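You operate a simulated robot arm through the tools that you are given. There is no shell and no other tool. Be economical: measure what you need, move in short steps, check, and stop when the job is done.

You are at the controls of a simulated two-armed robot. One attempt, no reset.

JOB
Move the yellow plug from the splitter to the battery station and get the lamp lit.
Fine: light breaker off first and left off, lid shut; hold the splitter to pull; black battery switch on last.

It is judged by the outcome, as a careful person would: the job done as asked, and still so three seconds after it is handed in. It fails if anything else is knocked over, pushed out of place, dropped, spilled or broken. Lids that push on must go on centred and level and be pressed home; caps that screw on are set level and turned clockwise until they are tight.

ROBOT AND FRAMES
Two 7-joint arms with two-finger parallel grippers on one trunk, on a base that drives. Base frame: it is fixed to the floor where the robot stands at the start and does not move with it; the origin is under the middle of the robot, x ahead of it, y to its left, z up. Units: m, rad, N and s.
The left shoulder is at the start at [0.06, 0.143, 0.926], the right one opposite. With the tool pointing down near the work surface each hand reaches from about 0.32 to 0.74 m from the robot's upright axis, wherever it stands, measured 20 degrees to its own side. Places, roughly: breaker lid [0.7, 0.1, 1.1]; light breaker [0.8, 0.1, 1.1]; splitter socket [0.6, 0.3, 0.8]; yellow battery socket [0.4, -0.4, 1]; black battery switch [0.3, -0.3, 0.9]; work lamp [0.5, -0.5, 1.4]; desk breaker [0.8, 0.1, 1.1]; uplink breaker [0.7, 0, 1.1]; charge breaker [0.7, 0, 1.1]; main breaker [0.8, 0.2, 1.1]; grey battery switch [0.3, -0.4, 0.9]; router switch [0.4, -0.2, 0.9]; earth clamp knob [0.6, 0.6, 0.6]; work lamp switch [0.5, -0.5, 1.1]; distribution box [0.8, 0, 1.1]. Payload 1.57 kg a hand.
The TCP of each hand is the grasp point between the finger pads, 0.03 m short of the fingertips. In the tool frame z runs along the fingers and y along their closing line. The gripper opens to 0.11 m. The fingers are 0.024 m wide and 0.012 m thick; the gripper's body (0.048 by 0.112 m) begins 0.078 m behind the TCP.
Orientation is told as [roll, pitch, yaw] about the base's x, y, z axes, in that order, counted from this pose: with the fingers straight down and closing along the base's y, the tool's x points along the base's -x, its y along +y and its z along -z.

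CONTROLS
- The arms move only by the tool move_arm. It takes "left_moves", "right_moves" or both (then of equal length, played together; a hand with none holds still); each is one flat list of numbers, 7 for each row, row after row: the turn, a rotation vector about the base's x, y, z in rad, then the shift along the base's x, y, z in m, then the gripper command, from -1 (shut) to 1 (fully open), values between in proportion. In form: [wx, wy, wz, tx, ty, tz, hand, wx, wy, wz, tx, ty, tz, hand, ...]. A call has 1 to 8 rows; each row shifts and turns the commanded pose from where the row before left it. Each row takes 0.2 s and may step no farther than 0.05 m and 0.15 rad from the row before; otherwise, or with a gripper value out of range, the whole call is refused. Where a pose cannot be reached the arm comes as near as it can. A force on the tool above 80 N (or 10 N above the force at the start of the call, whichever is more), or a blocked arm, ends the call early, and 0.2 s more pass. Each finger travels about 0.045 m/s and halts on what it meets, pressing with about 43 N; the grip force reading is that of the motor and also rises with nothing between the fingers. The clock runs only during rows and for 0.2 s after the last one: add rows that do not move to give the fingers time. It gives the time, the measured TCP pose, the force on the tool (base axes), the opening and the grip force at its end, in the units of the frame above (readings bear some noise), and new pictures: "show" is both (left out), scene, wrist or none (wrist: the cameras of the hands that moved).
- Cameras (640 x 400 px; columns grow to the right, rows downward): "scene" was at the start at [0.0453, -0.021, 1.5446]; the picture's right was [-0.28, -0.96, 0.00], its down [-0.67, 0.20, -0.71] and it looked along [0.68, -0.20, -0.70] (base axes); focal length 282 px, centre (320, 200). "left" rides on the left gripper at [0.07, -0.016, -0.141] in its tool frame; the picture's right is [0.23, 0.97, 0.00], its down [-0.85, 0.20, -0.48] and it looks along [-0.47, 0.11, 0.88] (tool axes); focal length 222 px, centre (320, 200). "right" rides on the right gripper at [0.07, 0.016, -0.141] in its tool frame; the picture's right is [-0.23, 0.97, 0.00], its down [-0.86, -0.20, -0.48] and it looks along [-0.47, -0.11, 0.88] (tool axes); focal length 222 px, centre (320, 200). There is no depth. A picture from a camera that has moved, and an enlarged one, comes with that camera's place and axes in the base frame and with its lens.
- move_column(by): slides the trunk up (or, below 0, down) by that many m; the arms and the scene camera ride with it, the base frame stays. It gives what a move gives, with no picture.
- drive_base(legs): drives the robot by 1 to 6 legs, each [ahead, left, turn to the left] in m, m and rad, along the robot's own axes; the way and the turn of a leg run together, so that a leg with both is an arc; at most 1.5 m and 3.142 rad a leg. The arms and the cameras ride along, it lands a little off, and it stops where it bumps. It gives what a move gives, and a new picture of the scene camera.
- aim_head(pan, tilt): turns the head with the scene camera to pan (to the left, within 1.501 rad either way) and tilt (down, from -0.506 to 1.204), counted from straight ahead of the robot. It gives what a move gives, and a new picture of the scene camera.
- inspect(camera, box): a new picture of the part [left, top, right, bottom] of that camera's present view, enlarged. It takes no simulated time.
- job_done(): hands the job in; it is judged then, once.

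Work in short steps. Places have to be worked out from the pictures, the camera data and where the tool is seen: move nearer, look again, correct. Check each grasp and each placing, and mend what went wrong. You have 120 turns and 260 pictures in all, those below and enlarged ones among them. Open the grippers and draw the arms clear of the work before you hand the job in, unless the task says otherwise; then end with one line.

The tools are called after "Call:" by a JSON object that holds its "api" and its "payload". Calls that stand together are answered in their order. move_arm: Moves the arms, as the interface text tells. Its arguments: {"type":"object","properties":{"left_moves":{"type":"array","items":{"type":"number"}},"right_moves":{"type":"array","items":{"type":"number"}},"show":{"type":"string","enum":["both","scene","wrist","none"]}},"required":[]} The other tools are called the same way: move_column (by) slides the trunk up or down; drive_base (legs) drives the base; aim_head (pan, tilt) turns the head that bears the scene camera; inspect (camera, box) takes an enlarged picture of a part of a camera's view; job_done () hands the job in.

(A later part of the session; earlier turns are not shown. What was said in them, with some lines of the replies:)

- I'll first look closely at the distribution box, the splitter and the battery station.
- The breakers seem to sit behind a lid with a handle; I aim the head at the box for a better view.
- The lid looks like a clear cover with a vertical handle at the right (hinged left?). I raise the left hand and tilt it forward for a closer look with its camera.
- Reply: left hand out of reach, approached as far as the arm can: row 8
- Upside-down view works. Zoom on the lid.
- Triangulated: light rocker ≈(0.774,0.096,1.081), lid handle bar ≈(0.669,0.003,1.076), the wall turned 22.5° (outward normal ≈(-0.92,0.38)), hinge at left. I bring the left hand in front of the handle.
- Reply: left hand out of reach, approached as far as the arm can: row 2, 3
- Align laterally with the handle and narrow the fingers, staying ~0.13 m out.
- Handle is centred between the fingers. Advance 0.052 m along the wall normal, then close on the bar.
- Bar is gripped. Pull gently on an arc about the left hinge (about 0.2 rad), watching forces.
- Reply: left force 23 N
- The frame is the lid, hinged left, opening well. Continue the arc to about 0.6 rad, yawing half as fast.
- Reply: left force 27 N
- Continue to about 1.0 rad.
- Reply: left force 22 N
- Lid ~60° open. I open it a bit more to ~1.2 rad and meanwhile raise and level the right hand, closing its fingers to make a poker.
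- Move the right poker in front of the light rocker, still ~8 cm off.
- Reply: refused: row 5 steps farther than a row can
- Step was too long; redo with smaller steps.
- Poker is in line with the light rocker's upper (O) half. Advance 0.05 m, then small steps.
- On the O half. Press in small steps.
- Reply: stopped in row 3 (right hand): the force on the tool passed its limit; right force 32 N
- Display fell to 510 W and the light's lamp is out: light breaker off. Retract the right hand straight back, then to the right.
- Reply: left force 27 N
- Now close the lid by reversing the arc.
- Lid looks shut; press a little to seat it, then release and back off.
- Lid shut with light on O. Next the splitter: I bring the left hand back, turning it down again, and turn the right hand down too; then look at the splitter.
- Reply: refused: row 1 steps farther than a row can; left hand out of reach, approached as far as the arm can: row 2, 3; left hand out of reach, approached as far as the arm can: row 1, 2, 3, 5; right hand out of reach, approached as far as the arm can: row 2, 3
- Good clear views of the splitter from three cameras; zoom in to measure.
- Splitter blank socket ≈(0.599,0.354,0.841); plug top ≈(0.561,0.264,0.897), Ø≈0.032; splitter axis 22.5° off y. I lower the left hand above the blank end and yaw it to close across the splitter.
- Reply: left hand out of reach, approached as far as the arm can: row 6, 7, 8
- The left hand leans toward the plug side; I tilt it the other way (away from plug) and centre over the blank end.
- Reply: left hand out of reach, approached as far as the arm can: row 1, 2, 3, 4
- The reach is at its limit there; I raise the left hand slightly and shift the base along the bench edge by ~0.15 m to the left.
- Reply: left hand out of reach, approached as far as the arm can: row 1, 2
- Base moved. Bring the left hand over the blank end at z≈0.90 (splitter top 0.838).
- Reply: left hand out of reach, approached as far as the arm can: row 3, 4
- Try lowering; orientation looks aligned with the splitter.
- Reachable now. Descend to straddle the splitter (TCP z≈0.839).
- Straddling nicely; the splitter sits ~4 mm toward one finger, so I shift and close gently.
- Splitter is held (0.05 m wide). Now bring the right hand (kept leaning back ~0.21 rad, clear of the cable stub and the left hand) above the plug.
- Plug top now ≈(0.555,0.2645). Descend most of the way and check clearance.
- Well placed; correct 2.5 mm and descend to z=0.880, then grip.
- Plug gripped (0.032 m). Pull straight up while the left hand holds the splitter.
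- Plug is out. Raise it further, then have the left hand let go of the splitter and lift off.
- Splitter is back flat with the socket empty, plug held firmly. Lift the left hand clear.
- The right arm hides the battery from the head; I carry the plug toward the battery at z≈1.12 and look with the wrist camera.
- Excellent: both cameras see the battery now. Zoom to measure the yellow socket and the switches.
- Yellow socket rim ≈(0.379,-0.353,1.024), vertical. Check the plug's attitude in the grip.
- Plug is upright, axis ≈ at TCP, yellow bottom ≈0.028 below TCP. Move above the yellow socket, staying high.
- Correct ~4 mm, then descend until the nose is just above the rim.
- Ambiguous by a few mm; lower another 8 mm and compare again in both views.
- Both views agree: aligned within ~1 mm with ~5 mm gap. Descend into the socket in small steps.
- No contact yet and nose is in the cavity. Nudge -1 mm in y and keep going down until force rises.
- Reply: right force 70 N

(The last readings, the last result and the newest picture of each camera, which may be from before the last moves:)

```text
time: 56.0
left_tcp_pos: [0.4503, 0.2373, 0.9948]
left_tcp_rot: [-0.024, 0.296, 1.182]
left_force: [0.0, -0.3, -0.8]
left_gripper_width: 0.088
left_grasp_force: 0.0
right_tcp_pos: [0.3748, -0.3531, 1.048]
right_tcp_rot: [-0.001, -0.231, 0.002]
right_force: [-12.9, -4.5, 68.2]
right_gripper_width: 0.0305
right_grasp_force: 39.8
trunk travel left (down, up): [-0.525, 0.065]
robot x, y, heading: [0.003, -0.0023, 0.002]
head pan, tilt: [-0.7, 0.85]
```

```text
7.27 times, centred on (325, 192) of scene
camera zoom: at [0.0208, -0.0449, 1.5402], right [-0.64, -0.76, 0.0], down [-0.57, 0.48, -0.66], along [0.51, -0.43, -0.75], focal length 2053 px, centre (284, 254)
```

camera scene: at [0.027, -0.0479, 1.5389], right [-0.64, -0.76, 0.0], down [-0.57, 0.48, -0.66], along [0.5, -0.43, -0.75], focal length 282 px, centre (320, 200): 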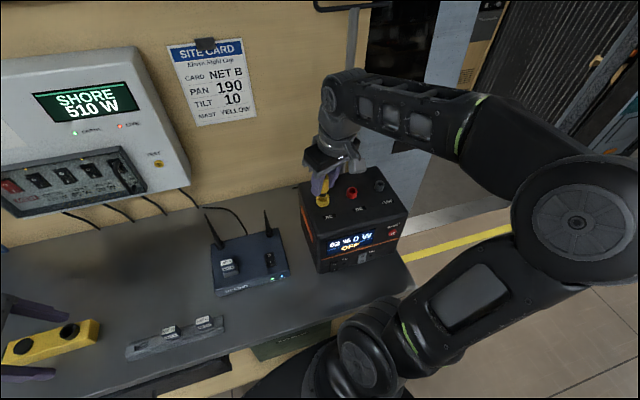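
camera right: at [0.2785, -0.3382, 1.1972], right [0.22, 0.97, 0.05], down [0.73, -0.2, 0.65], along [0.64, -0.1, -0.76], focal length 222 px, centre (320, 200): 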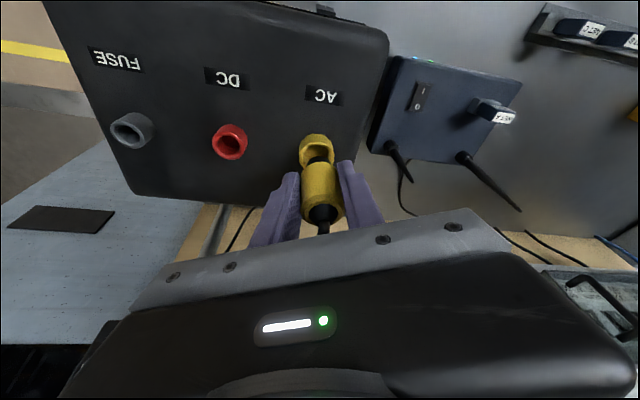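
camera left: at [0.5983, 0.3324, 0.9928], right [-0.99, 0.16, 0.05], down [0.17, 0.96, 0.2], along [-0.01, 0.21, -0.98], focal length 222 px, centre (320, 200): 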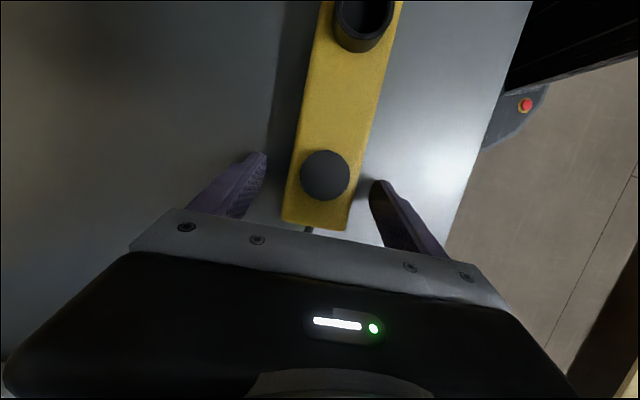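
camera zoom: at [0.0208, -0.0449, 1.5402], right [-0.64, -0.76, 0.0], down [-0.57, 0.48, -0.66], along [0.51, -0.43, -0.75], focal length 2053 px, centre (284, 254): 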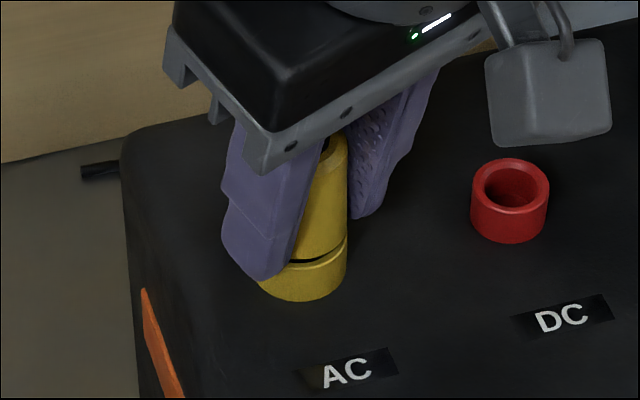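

Force 68 N, but a thin dark gap may remain. Wiggle slightly in x/y under the pressure.

Call:
{"api": "move_arm", "payload": {"right_moves": [0, 0, 0, 0.002, 0, 0, -1, 0, 0, 0, 0.002, 0, 0, -1, 0, 0, 0, -0.002, 0.001, 0, -1, 0, 0, 0, 0, -0.002, 0, -1, 0, 0, 0, 0, 0.001, 0, -1], "show": "none"}}

Call:
{"api": "inspect", "payload": {"camera": "right", "box": [270, 100, 370, 200]}}

Call:
{"api": "inspect", "payload": {"camera": "scene", "box": [295, 165, 355, 220]}}

```text
time: 56.6
left_tcp_pos: [0.4494, 0.2362, 0.9933]
left_tcp_rot: [-0.024, 0.295, 1.179]
left_force: [-0.2, 0.4, -0.6]
left_gripper_width: 0.0881
left_grasp_force: 0.0
right_tcp_pos: [0.374, -0.3548, 1.0472]
right_tcp_rot: [-0.002, -0.229, 0.002]
right_force: [-24.1, 5.8, 36.7]
right_gripper_width: 0.0304
right_grasp_force: 39.9
trunk travel left (down, up): [-0.525, 0.065]
robot x, y, heading: [-0.0029, 0.0002, -0.002]
head pan, tilt: [-0.7, 0.85]
stopped in row 2 (right hand): the force on the tool passed its limit (the readings are from after the stop); the commanded pose is now the measured one
```

```text
4.00 times, centred on (320, 150) of right
camera zoom: at [0.2748, -0.3386, 1.1697], right [0.22, 0.97, 0.05], down [0.72, -0.2, 0.66], along [0.65, -0.11, -0.75], focal length 888 px, centre (320, 400)
```

zoom: 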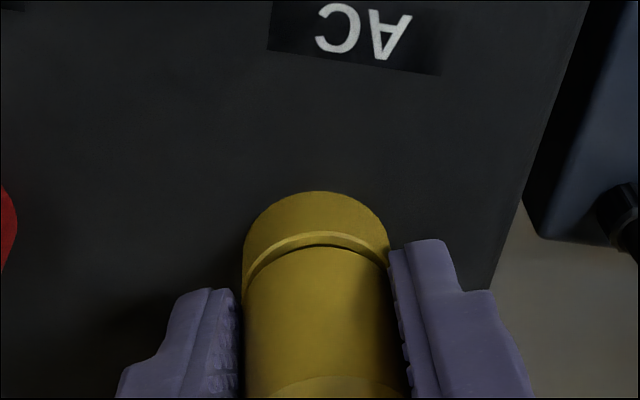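

```text
7.27 times, centred on (325, 192) of scene
camera zoom: at [0.0196, -0.0444, 1.5385], right [-0.65, -0.76, 0.0], down [-0.57, 0.48, -0.66], along [0.51, -0.43, -0.75], focal length 2053 px, centre (284, 254)
```

zoom: 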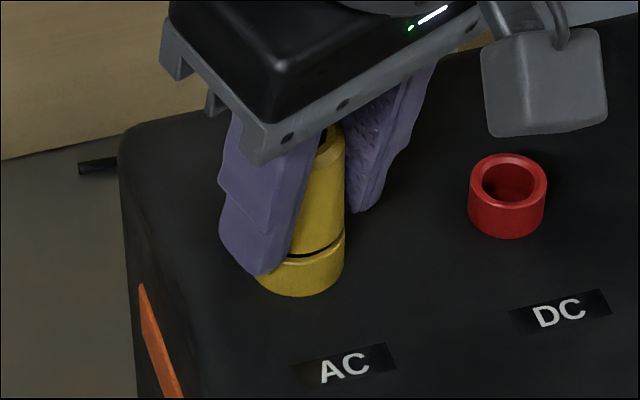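

Gap shrank to ~1.5 mm. Relieve the side force (-x) and press again.

Call:
{"api": "move_arm", "payload": {"right_moves": [0, 0, 0, -0.0015, 0, -0.002, -1, 0, 0, 0, 0, 0, -0.003, -1, 0, 0, 0, 0, 0, -0.003, -1], "show": "none"}}

Call:
{"api": "inspect", "payload": {"camera": "right", "box": [270, 100, 370, 200]}}

Call:
{"api": "inspect", "payload": {"camera": "scene", "box": [295, 165, 355, 220]}}

```text
time: 57.2
left_tcp_pos: [0.4481, 0.2373, 0.9943]
left_tcp_rot: [-0.025, 0.296, 1.18]
left_force: [0.1, -0.2, 0.1]
left_gripper_width: 0.0881
left_grasp_force: 0.0
right_tcp_pos: [0.3751, -0.3553, 1.0468]
right_tcp_rot: [-0.004, -0.239, 0.002]
right_force: [-23.2, 10.3, 39.1]
right_gripper_width: 0.0307
right_grasp_force: 39.9
trunk travel left (down, up): [-0.525, 0.065]
robot x, y, heading: [-0.0021, 0.0024, -0.004]
head pan, tilt: [-0.7, 0.85]
stopped in row 3 (right hand): the force on the tool passed its limit (the readings are from after the stop); the commanded pose is now the measured one
```

```text
4.00 times, centred on (320, 150) of right
camera zoom: at [0.2736, -0.338, 1.1684], right [0.22, 0.97, 0.05], down [0.72, -0.2, 0.67], along [0.66, -0.11, -0.74], focal length 888 px, centre (320, 400)
```

zoom: 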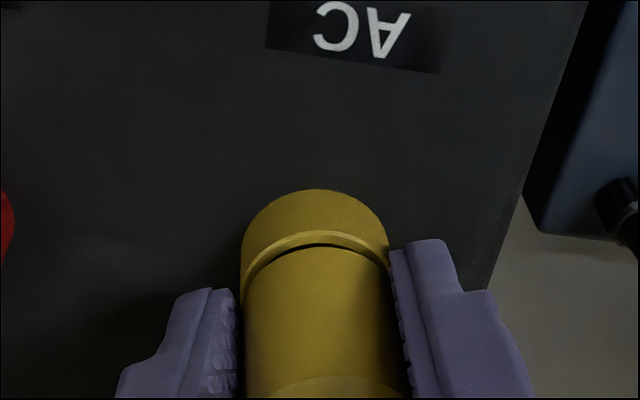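

```text
7.27 times, centred on (325, 192) of scene
camera zoom: at [0.019, -0.0438, 1.5389], right [-0.65, -0.76, 0.0], down [-0.57, 0.48, -0.66], along [0.51, -0.43, -0.75], focal length 2053 px, centre (284, 254)
```

zoom: 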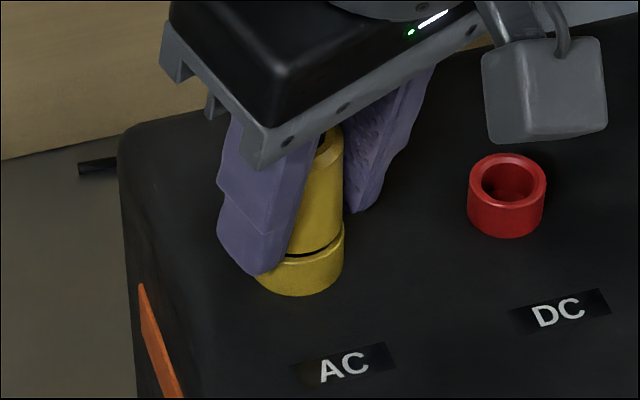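

Likely jammed slightly by hand tilt. Relax upward, release the grip so the plug can settle, and look.

Call:
{"api": "move_arm", "payload": {"right_moves": [0, 0.02, 0, 0, 0, 0.002, -1, 0, 0, 0, 0, 0, 0, -0.3, 0, 0, 0, 0, 0, 0, -0.1, 0, 0, 0, 0, 0, 0, 0, 0, 0, 0, 0, 0, 0, 0], "show": "none"}}

Call:
{"api": "inspect", "payload": {"camera": "right", "box": [270, 100, 370, 200]}}

Call:
{"api": "inspect", "payload": {"camera": "scene", "box": [295, 165, 355, 220]}}

```text
time: 58.4
left_tcp_pos: [0.454, 0.2356, 0.9937]
left_tcp_rot: [-0.019, 0.296, 1.18]
left_force: [1.1, 0.7, -0.7]
left_gripper_width: 0.0879
left_grasp_force: 0.1
right_tcp_pos: [0.38, -0.3588, 1.0457]
right_tcp_rot: [0.0, -0.213, -0.001]
right_force: [0.2, 0.4, 0.6]
right_gripper_width: 0.0551
right_grasp_force: 0.0
trunk travel left (down, up): [-0.525, 0.065]
robot x, y, heading: [-0.0027, 0.003, -0.005]
head pan, tilt: [-0.7, 0.85]
```

```text
4.00 times, centred on (320, 150) of right
camera zoom: at [0.2817, -0.3416, 1.1689], right [0.22, 0.97, 0.05], down [0.73, -0.2, 0.65], along [0.64, -0.11, -0.76], focal length 888 px, centre (320, 400)
```

zoom: 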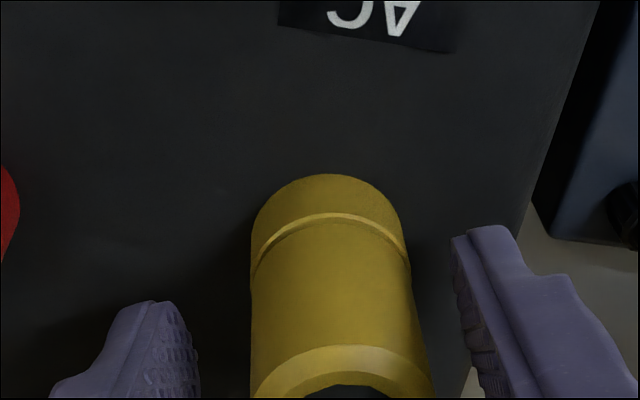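

```text
7.27 times, centred on (325, 192) of scene
camera zoom: at [0.0265, -0.0481, 1.5389], right [-0.65, -0.76, 0.0], down [-0.57, 0.48, -0.66], along [0.5, -0.43, -0.75], focal length 2053 px, centre (284, 254)
```

zoom: 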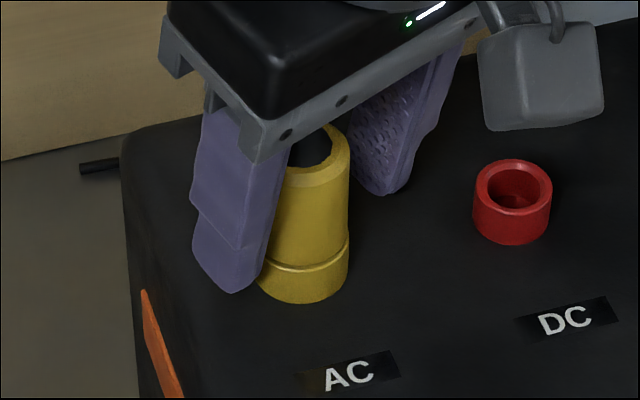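

Plug settled flush on the rim. Lift the right hand straight up and clear.

Call:
{"api": "move_arm", "payload": {"right_moves": [0, 0, 0, -0.001, 0.004, 0.003, 0.1, 0, 0, 0, 0, 0, 0.015, 0.1, 0, 0, 0, 0, 0, 0.02, 0.1, 0, 0, 0, 0, 0, 0.025, 0.1, 0, 0, 0, 0, 0, 0.02, 0.1, 0, 0, 0, -0.02, 0.02, 0.01, 0.1]}}

Call:
{"api": "inspect", "payload": {"camera": "scene", "box": [270, 150, 420, 280]}}

```text
time: 59.8
left_tcp_pos: [0.4521, 0.2351, 0.9924]
left_tcp_rot: [-0.021, 0.297, 1.181]
left_force: [0.0, 0.2, 0.7]
left_gripper_width: 0.0884
left_grasp_force: 0.1
right_tcp_pos: [0.3594, -0.3332, 1.1373]
right_tcp_rot: [-0.002, -0.213, 0.001]
right_force: [0.4, 1.0, 0.2]
right_gripper_width: 0.0605
right_grasp_force: 0.1
trunk travel left (down, up): [-0.525, 0.065]
robot x, y, heading: [0.0023, 0.0024, 0.001]
head pan, tilt: [-0.7, 0.85]
camera scene: at [0.0253, -0.0475, 1.5389], right [-0.65, -0.76, 0.0], down [-0.57, 0.48, -0.66], along [0.5, -0.43, -0.75], focal length 282 px, centre (320, 200)
camera right: at [0.2603, -0.3166, 1.2614], right [0.22, 0.97, 0.05], down [0.73, -0.2, 0.65], along [0.64, -0.11, -0.76], focal length 222 px, centre (320, 200)
```

scene: 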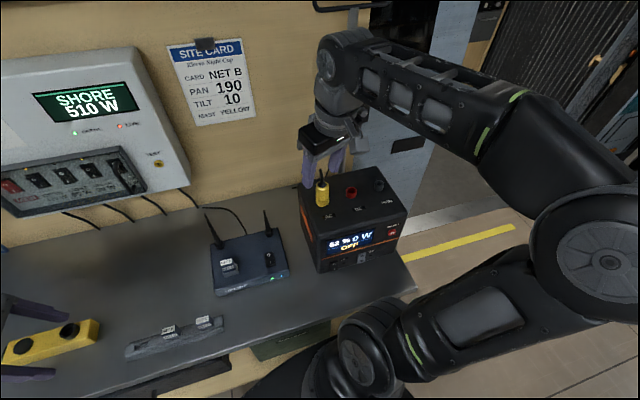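
right: 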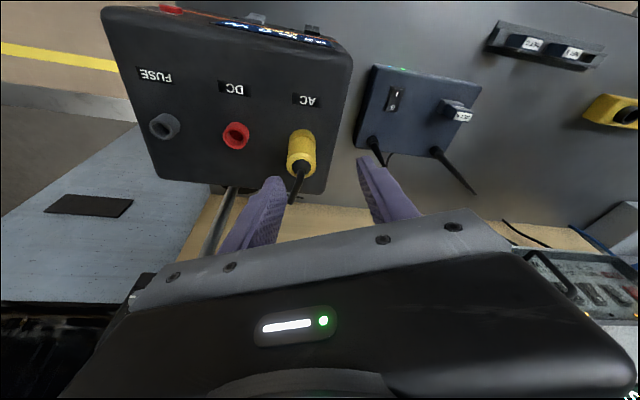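

```text
3.08 times, centred on (345, 215) of scene
camera zoom: at [0.0253, -0.0475, 1.5389], right [-0.65, -0.76, 0.0], down [-0.57, 0.48, -0.66], along [0.5, -0.43, -0.75], focal length 869 px, centre (243, 154)
```

zoom: 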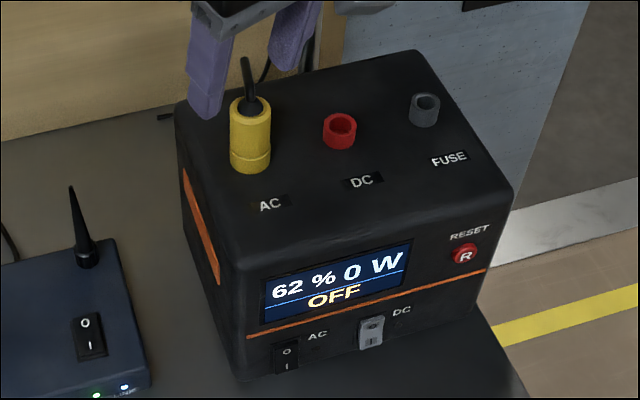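

Plug is upright and flush. The switch face is too close to the robot for a frontal press, so I raise the right hand a bit and back the base away from the bench (~0.3 m).

Call:
{"api": "move_arm", "payload": {"right_moves": [0, 0, 0, -0.01, 0.02, 0.02, 0.1, 0, 0, 0, -0.01, 0.03, 0.02, 0.1, 0, 0, 0, 0, 0.03, 0.01, -0.5], "show": "none"}}

Call:
{"api": "drive_base", "payload": {"legs": [[-0.28, 0.115, 0]]}}

```text
time: 60.6
left_tcp_pos: [0.4544, 0.237, 0.9909]
left_tcp_rot: [-0.02, 0.3, 1.182]
left_force: [0.8, 0.2, -0.1]
left_gripper_width: 0.0882
left_grasp_force: 0.0
right_tcp_pos: [0.3394, -0.2507, 1.1865]
right_tcp_rot: [-0.006, -0.214, 0.004]
right_force: [-0.5, 0.3, -1.0]
right_gripper_width: 0.0274
right_grasp_force: 0.1
trunk travel left (down, up): [-0.525, 0.065]
robot x, y, heading: [0.002, -0.0015, 0.002]
head pan, tilt: [-0.7, 0.85]
```

```text
time: 62.7
left_tcp_pos: [0.1694, 0.3537, 0.9929]
left_tcp_rot: [-0.02, 0.297, 1.19]
left_force: [0.1, -0.4, 0.5]
left_gripper_width: 0.0879
left_grasp_force: 0.1
right_tcp_pos: [0.0611, -0.1364, 1.1861]
right_tcp_rot: [-0.004, -0.215, 0.011]
right_force: [-1.1, 0.4, 0.5]
right_gripper_width: 0.0276
right_grasp_force: 0.1
trunk travel left (down, up): [-0.525, 0.065]
robot x, y, heading: [-0.2813, 0.1171, 0.007]
head pan, tilt: [-0.7, 0.85]
camera scene: at [-0.2556, 0.0674, 1.5389], right [-0.64, -0.77, 0.0], down [-0.58, 0.48, -0.66], along [0.51, -0.42, -0.75], focal length 282 px, centre (320, 200)
```

scene: 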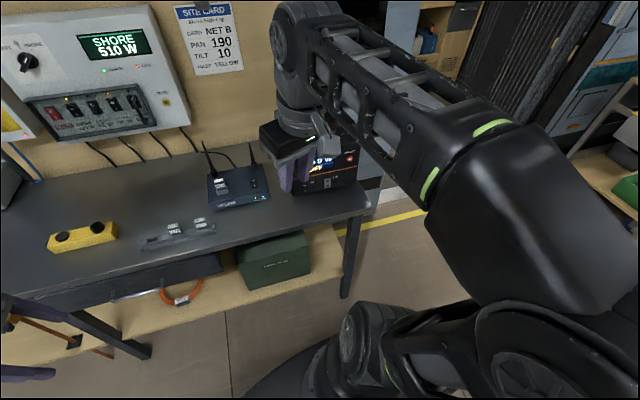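

Backed off. Now pitch the right hand to horizontal and lower it in front of the battery's switch, fingers closed.

Call:
{"api": "move_arm", "payload": {"right_moves": [0, -0.15, 0, 0.005, 0, -0.03, -1, 0, -0.15, 0, 0.005, 0, -0.03, -1, 0, -0.15, 0, 0.005, 0, -0.03, -1, 0, -0.15, 0, 0.005, 0, -0.03, -1, 0, -0.15, 0, 0.005, -0.005, -0.03, -1, 0, -0.15, 0, 0.005, -0.005, -0.03, -1, 0, -0.15, 0, 0.005, -0.005, -0.03, -1, 0, -0.15, 0, 0.005, -0.005, -0.03, -1]}}

```text
time: 64.5
left_tcp_pos: [0.1722, 0.3534, 0.9919]
left_tcp_rot: [-0.017, 0.297, 1.19]
left_force: [-0.4, -0.4, -0.4]
left_gripper_width: 0.0879
left_grasp_force: 0.0
right_tcp_pos: [0.2319, -0.226, 1.0506]
right_tcp_rot: [-0.066, -1.413, 0.07]
right_force: [0.4, -0.5, 0.2]
right_gripper_width: 0.0
right_grasp_force: 21.1
right hand out of reach, approached as far as the arm can: row 4, 5, 6, 7, 8
trunk travel left (down, up): [-0.525, 0.065]
robot x, y, heading: [-0.282, 0.1137, 0.004]
head pan, tilt: [-0.7, 0.85]
camera scene: at [-0.2525, 0.0673, 1.5388], right [-0.64, -0.77, 0.0], down [-0.58, 0.48, -0.66], along [0.51, -0.42, -0.75], focal length 282 px, centre (320, 200)
camera right: at [0.0806, -0.2106, 1.0036], right [0.03, 0.98, 0.21], down [-0.34, -0.19, 0.92], along [0.94, -0.1, 0.32], focal length 222 px, centre (320, 200)
```

scene: 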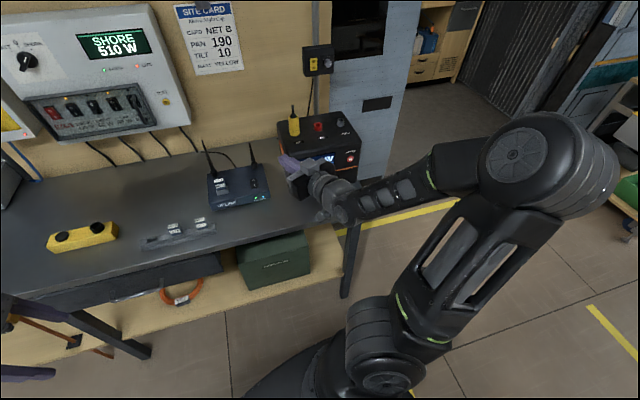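
right: 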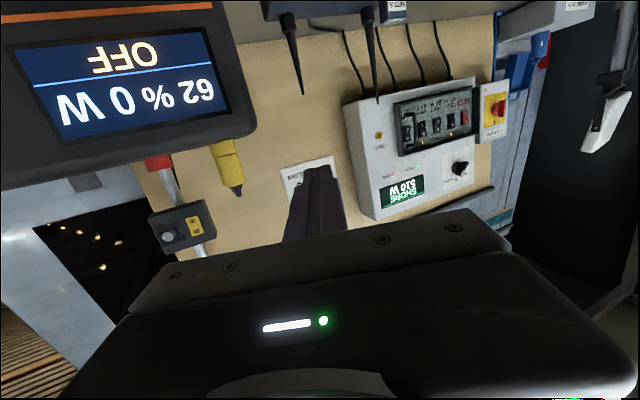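

The hand was squeezed forward by the near-reach limit; back the base off another 0.12 m.

Call:
{"api": "drive_base", "payload": {"legs": [[-0.11, 0.045, 0]]}}

```text
time: 65.7
left_tcp_pos: [0.0597, 0.3988, 0.9915]
left_tcp_rot: [-0.022, 0.297, 1.19]
left_force: [-0.1, -0.6, -0.1]
left_gripper_width: 0.0883
left_grasp_force: 0.1
right_tcp_pos: [0.1191, -0.1813, 1.0519]
right_tcp_rot: [-0.057, -1.416, 0.061]
right_force: [-1.1, -0.4, 0.5]
right_gripper_width: 0.0
right_grasp_force: 20.9
trunk travel left (down, up): [-0.525, 0.065]
robot x, y, heading: [-0.393, 0.1604, 0.007]
head pan, tilt: [-0.7, 0.85]
camera scene: at [-0.3653, 0.1127, 1.539], right [-0.64, -0.77, 0.0], down [-0.58, 0.48, -0.66], along [0.51, -0.42, -0.75], focal length 282 px, centre (320, 200)
```

scene: 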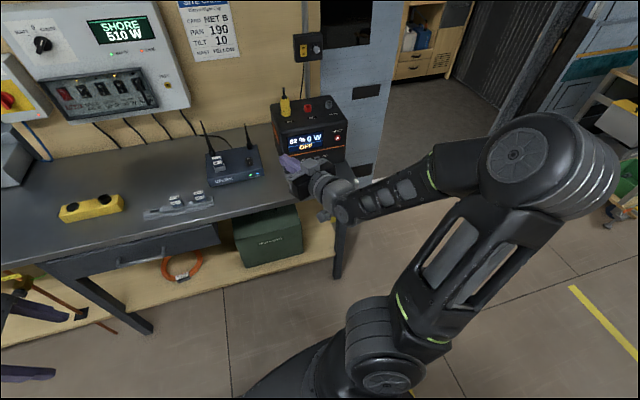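

Lower and yaw the right hand to face the battery front.

Call:
{"api": "move_arm", "payload": {"right_moves": [0, 0, -0.065, 0.003, -0.01, -0.025, -1, 0, 0, -0.065, 0.003, -0.01, -0.025, -1, 0, 0, -0.065, 0.003, -0.01, -0.025, -1, 0, 0, -0.065, 0.003, -0.01, -0.025, -1, 0, 0, -0.065, 0.003, -0.01, -0.025, -1, 0, 0, -0.065, 0.003, -0.01, -0.025, -1, 0, 0, -0.065, 0.003, -0.01, -0.02, -1]}}

```text
time: 67.3
left_tcp_pos: [0.0614, 0.3978, 0.9938]
left_tcp_rot: [-0.019, 0.295, 1.19]
left_force: [-0.4, -0.3, 0.5]
left_gripper_width: 0.0881
left_grasp_force: 0.1
right_tcp_pos: [0.1397, -0.2423, 0.8778]
right_tcp_rot: [-0.068, -1.394, -0.349]
right_force: [0.5, 1.7, 0.8]
right_gripper_width: 0.0
right_grasp_force: 21.2
right hand out of reach, approached as far as the arm can: row 7
trunk travel left (down, up): [-0.525, 0.065]
robot x, y, heading: [-0.3923, 0.1634, 0.008]
head pan, tilt: [-0.7, 0.85]
camera scene: at [-0.3639, 0.1101, 1.5388], right [-0.64, -0.77, 0.0], down [-0.58, 0.48, -0.66], along [0.51, -0.42, -0.75], focal length 282 px, centre (320, 200)
camera right: at [0.008, -0.1668, 0.8334], right [0.43, 0.88, 0.21], down [-0.37, -0.04, 0.93], along [0.82, -0.48, 0.31], focal length 222 px, centre (320, 200)
```

scene: 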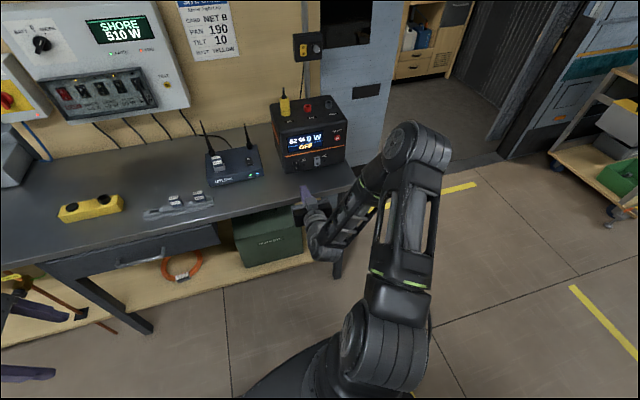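
right: 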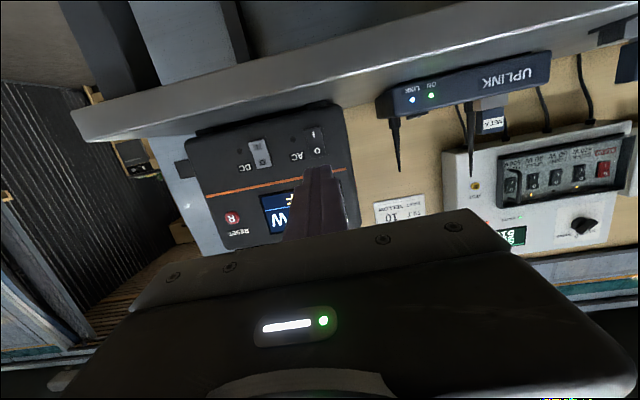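

Good view. Zoom to locate the black AC switch in both cameras.

Call:
{"api": "inspect", "payload": {"camera": "right", "box": [190, 90, 370, 250]}}

Call:
{"api": "inspect", "payload": {"camera": "scene", "box": [260, 90, 360, 220]}}

```text
2.50 times, centred on (280, 170) of right
camera zoom: at [0.008, -0.1668, 0.8334], right [0.43, 0.88, 0.21], down [-0.37, -0.04, 0.93], along [0.82, -0.48, 0.31], focal length 555 px, centre (420, 275)
```

zoom: 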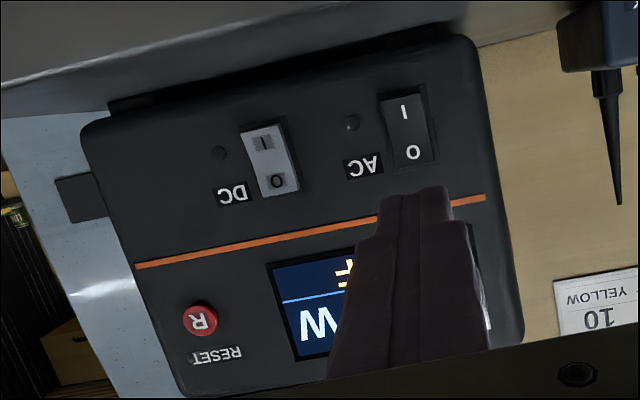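

```text
3.08 times, centred on (310, 155) of scene
camera zoom: at [-0.3639, 0.1101, 1.5388], right [-0.64, -0.77, 0.0], down [-0.58, 0.48, -0.66], along [0.51, -0.42, -0.75], focal length 869 px, centre (351, 338)
```

zoom: 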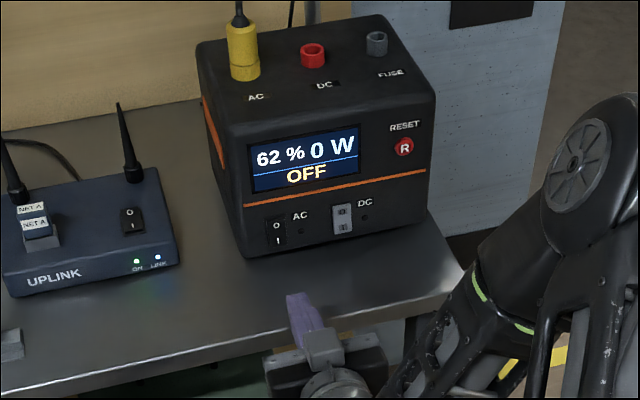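

AC switch centre ≈(0.285,-0.3145,0.850). Aim the tip at its lower (I) half (z≈0.838) and approach to ~4 cm.

Call:
{"api": "move_arm", "payload": {"right_moves": [0, 0, 0, 0.02, -0.011, -0.005, -1, 0, 0, 0, 0.02, -0.011, -0.008, -1, 0, 0, 0, 0.02, -0.011, -0.011, -1, 0, 0, 0, 0.019, -0.011, -0.0105, -1]}}

Call:
{"api": "inspect", "payload": {"camera": "right", "box": [240, 60, 400, 200]}}

Call:
{"api": "inspect", "payload": {"camera": "scene", "box": [265, 120, 365, 200]}}

```text
time: 68.3
left_tcp_pos: [0.062, 0.398, 0.9927]
left_tcp_rot: [-0.018, 0.296, 1.191]
left_force: [-0.5, -0.3, 0.3]
left_gripper_width: 0.088
left_grasp_force: 0.1
right_tcp_pos: [0.2174, -0.2857, 0.8422]
right_tcp_rot: [-0.058, -1.414, -0.398]
right_force: [0.5, 0.1, 0.2]
right_gripper_width: 0.0
right_grasp_force: 21.5
trunk travel left (down, up): [-0.525, 0.065]
robot x, y, heading: [-0.3915, 0.1567, 0.007]
head pan, tilt: [-0.7, 0.85]
camera scene: at [-0.3631, 0.1119, 1.5389], right [-0.64, -0.77, 0.0], down [-0.58, 0.48, -0.66], along [0.51, -0.42, -0.75], focal length 282 px, centre (320, 200)
camera right: at [0.0895, -0.2054, 0.7954], right [0.46, 0.86, 0.22], down [-0.39, -0.02, 0.92], along [0.8, -0.51, 0.32], focal length 222 px, centre (320, 200)
```

scene: 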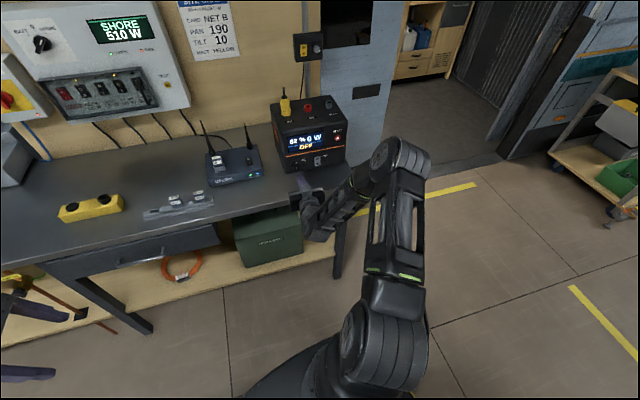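
right: 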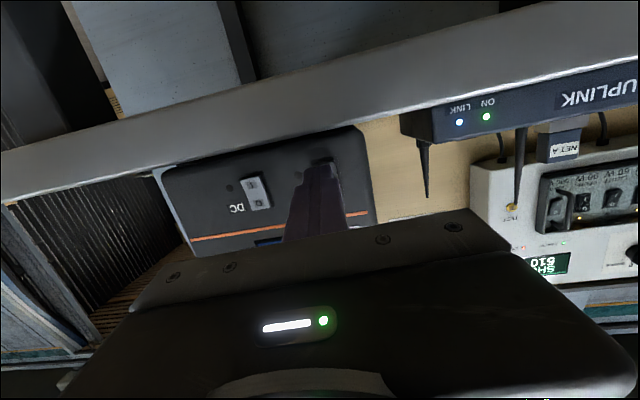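

```text
2.86 times, centred on (320, 130) of right
camera zoom: at [0.0895, -0.2054, 0.7954], right [0.46, 0.86, 0.22], down [-0.39, -0.02, 0.92], along [0.8, -0.51, 0.32], focal length 635 px, centre (320, 400)
```

zoom: 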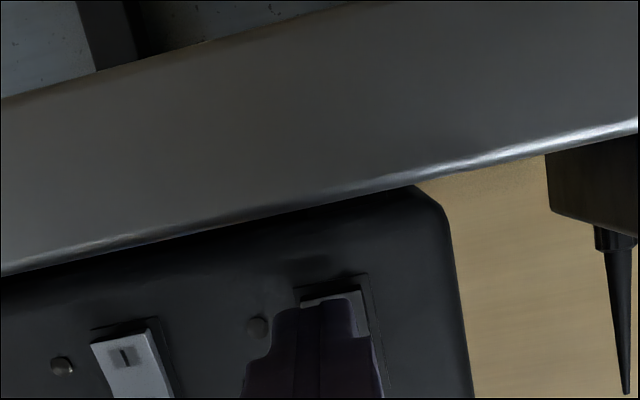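

```text
5.00 times, centred on (315, 160) of scene
camera zoom: at [-0.3631, 0.1119, 1.5389], right [-0.64, -0.77, 0.0], down [-0.58, 0.48, -0.66], along [0.51, -0.42, -0.75], focal length 1411 px, centre (345, 400)
```

zoom: 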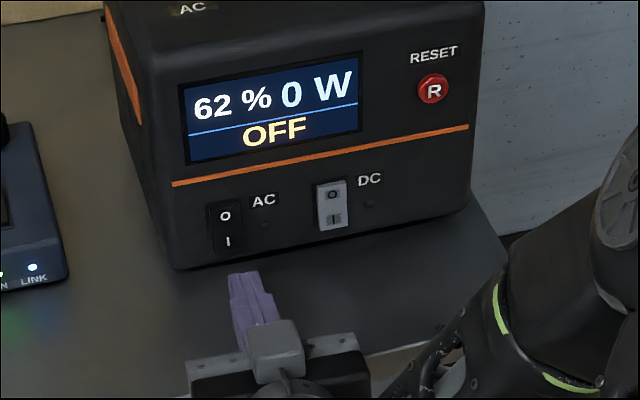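

Aligned (lateral error ~1 mm). Advance 3 cm, then press in small steps.

Call:
{"api": "move_arm", "payload": {"right_moves": [0, 0, 0, 0.0148, -0.0061, 0, -1, 0, 0, 0, 0.0139, -0.0057, 0, -1, 0, 0, 0, 0.0055, -0.0023, 0, -1, 0, 0, 0, 0.0046, -0.0019, 0, -1]}}

Call:
{"api": "inspect", "payload": {"camera": "scene", "box": [265, 120, 365, 200]}}

```text
time: 69.3
left_tcp_pos: [0.0595, 0.399, 0.9939]
left_tcp_rot: [-0.02, 0.297, 1.189]
left_force: [0.6, 0.1, -0.3]
left_gripper_width: 0.088
left_grasp_force: 0.1
right_tcp_pos: [0.2539, -0.3002, 0.8414]
right_tcp_rot: [-0.05, -1.41, -0.404]
right_force: [-26.3, 12.0, 0.0]
right_gripper_width: 0.0
right_grasp_force: 21.2
trunk travel left (down, up): [-0.525, 0.065]
robot x, y, heading: [-0.3923, 0.1624, 0.004]
head pan, tilt: [-0.7, 0.85]
camera scene: at [-0.3671, 0.1135, 1.539], right [-0.64, -0.77, 0.0], down [-0.58, 0.48, -0.66], along [0.51, -0.42, -0.75], focal length 282 px, centre (320, 200)
camera right: at [0.1249, -0.2198, 0.7956], right [0.46, 0.86, 0.22], down [-0.39, -0.03, 0.92], along [0.8, -0.51, 0.32], focal length 222 px, centre (320, 200)
```

scene: 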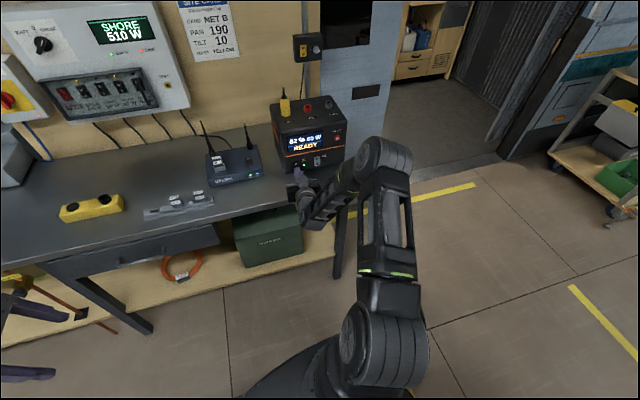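
right: 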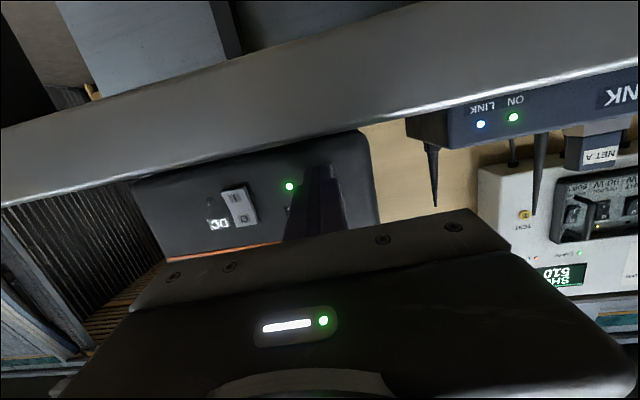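

```text
5.00 times, centred on (315, 160) of scene
camera zoom: at [-0.3671, 0.1135, 1.539], right [-0.64, -0.77, 0.0], down [-0.58, 0.48, -0.66], along [0.51, -0.42, -0.75], focal length 1411 px, centre (345, 400)
```

zoom: 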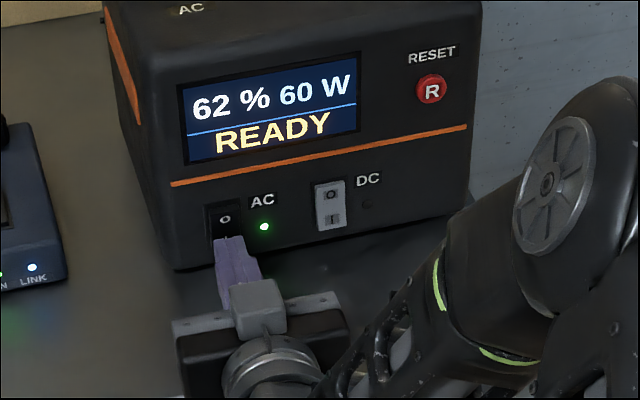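

Battery shows READY, 60 W, AC green. Withdraw the right hand and look at the lamp.

Call:
{"api": "move_arm", "payload": {"right_moves": [0, 0, 0, -0.0185, 0.0077, 0, -1, 0, 0, 0, -0.028, 0.0115, 0.002, -1, 0, 0, 0, -0.028, 0.0115, 0.005, -1, 0, 0, 0, -0.028, 0.0115, 0.01, -1], "show": "none"}}

Call:
{"api": "drive_base", "payload": {"legs": [[-0.1, 0.04, 0]]}}

Call:
{"api": "aim_head", "payload": {"pan": -0.5, "tilt": 0.3}}

```text
time: 70.3
left_tcp_pos: [0.0601, 0.3963, 0.9934]
left_tcp_rot: [-0.02, 0.294, 1.19]
left_force: [-0.8, -1.2, 0.4]
left_gripper_width: 0.088
left_grasp_force: 0.0
right_tcp_pos: [0.1556, -0.2591, 0.8602]
right_tcp_rot: [-0.043, -1.416, -0.41]
right_force: [-0.2, 0.9, 1.0]
right_gripper_width: 0.0004
right_grasp_force: 21.8
trunk travel left (down, up): [-0.525, 0.065]
robot x, y, heading: [-0.3919, 0.1633, 0.005]
head pan, tilt: [-0.7, 0.85]
```

```text
time: 71.5
left_tcp_pos: [-0.042, 0.438, 0.9932]
left_tcp_rot: [-0.022, 0.297, 1.191]
left_force: [0.4, -0.1, -0.2]
left_gripper_width: 0.0882
left_grasp_force: 0.1
right_tcp_pos: [0.0541, -0.2176, 0.8603]
right_tcp_rot: [-0.055, -1.416, -0.397]
right_force: [-0.2, 0.1, 0.6]
right_gripper_width: 0.0
right_grasp_force: 21.2
trunk travel left (down, up): [-0.525, 0.065]
robot x, y, heading: [-0.4888, 0.1992, 0.005]
head pan, tilt: [-0.7, 0.85]
camera scene: at [-0.4664, 0.1525, 1.539], right [-0.64, -0.77, 0.0], down [-0.58, 0.48, -0.66], along [0.51, -0.42, -0.75], focal length 282 px, centre (320, 200)
```

scene: 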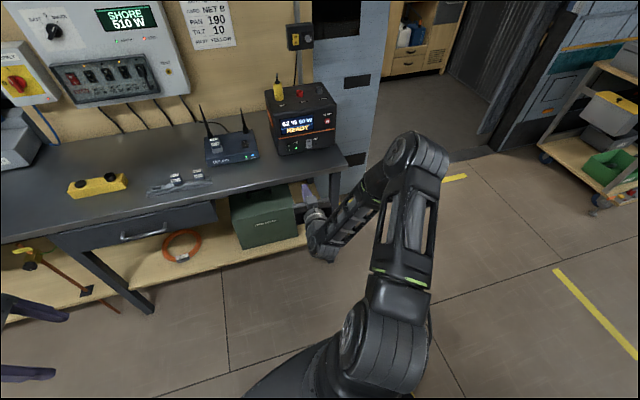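

```text
time: 72.5
left_tcp_pos: [-0.0381, 0.4386, 0.9932]
left_tcp_rot: [-0.019, 0.297, 1.191]
left_force: [-0.2, -0.7, -0.6]
left_gripper_width: 0.0879
left_grasp_force: 0.1
right_tcp_pos: [0.0551, -0.2185, 0.8592]
right_tcp_rot: [-0.058, -1.414, -0.395]
right_force: [1.1, -0.1, -0.1]
right_gripper_width: 0.0001
right_grasp_force: 21.1
trunk travel left (down, up): [-0.525, 0.065]
robot x, y, heading: [-0.4933, 0.1999, 0.008]
head pan, tilt: [-0.499, 0.3]
camera scene: at [-0.4425, 0.1576, 1.5872], right [-0.47, -0.88, 0.0], down [-0.26, 0.14, -0.95], along [0.84, -0.45, -0.3], focal length 282 px, centre (320, 200)
```

scene: 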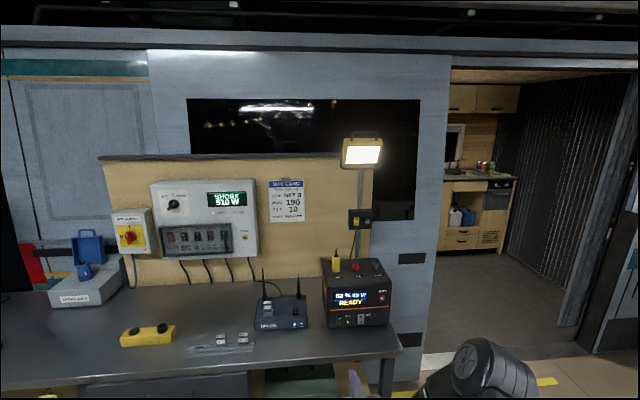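

The lamp is lit. Final check of the box, the plug and the splitter; open the right gripper as well.

Call:
{"api": "move_arm", "payload": {"right_moves": [0, 0, 0, 0, 0, 0.005, 0.5, 0, 0, 0, 0, 0, 0, 0.5, 0, 0, 0, 0, 0, 0, 0.5, 0, 0, 0, 0, 0, 0, 0.5, 0, 0, 0, 0, 0, 0, 0.5], "show": "none"}}

Call:
{"api": "inspect", "payload": {"camera": "scene", "box": [100, 170, 270, 290]}}

Call:
{"api": "inspect", "payload": {"camera": "scene", "box": [240, 230, 410, 350]}}

```text
time: 73.7
left_tcp_pos: [-0.0391, 0.4383, 0.9919]
left_tcp_rot: [-0.019, 0.296, 1.19]
left_force: [-0.4, -0.4, 0.4]
left_gripper_width: 0.0878
left_grasp_force: 0.0
right_tcp_pos: [0.0553, -0.219, 0.865]
right_tcp_rot: [-0.057, -1.415, -0.398]
right_force: [-0.2, 0.8, -0.4]
right_gripper_width: 0.0826
right_grasp_force: 0.0
trunk travel left (down, up): [-0.525, 0.065]
robot x, y, heading: [-0.4905, 0.2004, 0.007]
head pan, tilt: [-0.499, 0.3]
```

```text
3.33 times, centred on (185, 230) of scene
camera zoom: at [-0.4426, 0.1577, 1.5873], right [-0.47, -0.88, 0.0], down [-0.26, 0.14, -0.96], along [0.84, -0.45, -0.3], focal length 941 px, centre (770, 100)
```

zoom: 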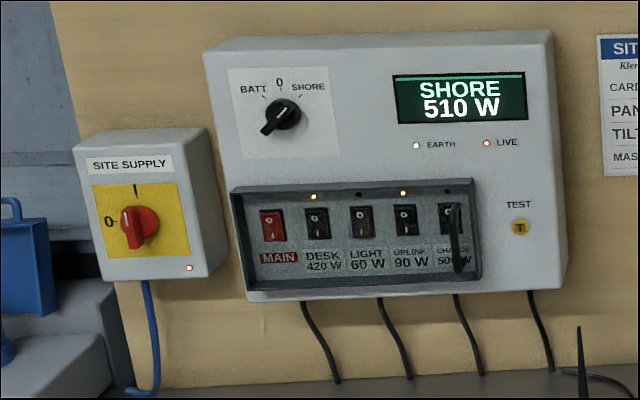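

```text
3.33 times, centred on (325, 290) of scene
camera zoom: at [-0.4426, 0.1577, 1.5873], right [-0.47, -0.88, 0.0], down [-0.26, 0.14, -0.96], along [0.84, -0.45, -0.3], focal length 941 px, centre (303, -100)
```

zoom: 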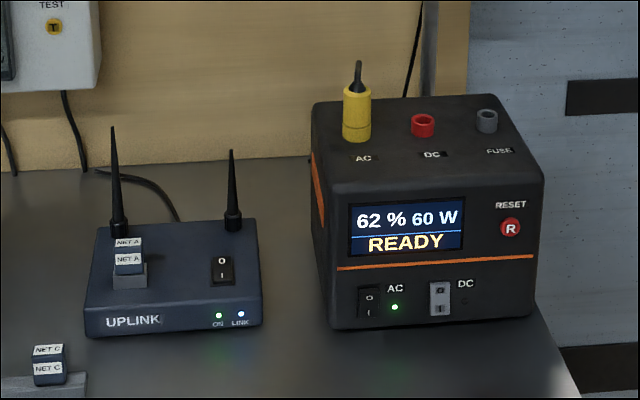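

Everything is in order: light breaker off, lid shut, plug seated, AC on, lamp lit, arms clear.

Call:
{"api": "job_done", "payload": {}}

```text
The job is handed in.
```

The lamp is lit from the battery: the yellow plug is seated flush in the battery's yellow AC socket and the battery reads READY at 60 W. The light breaker was switched off first and left off, and the lid is shut. The left hand held the splitter for the pull, which shifted it a few millimetres. The black switch went on last, and both grippers are open and clear of the work.
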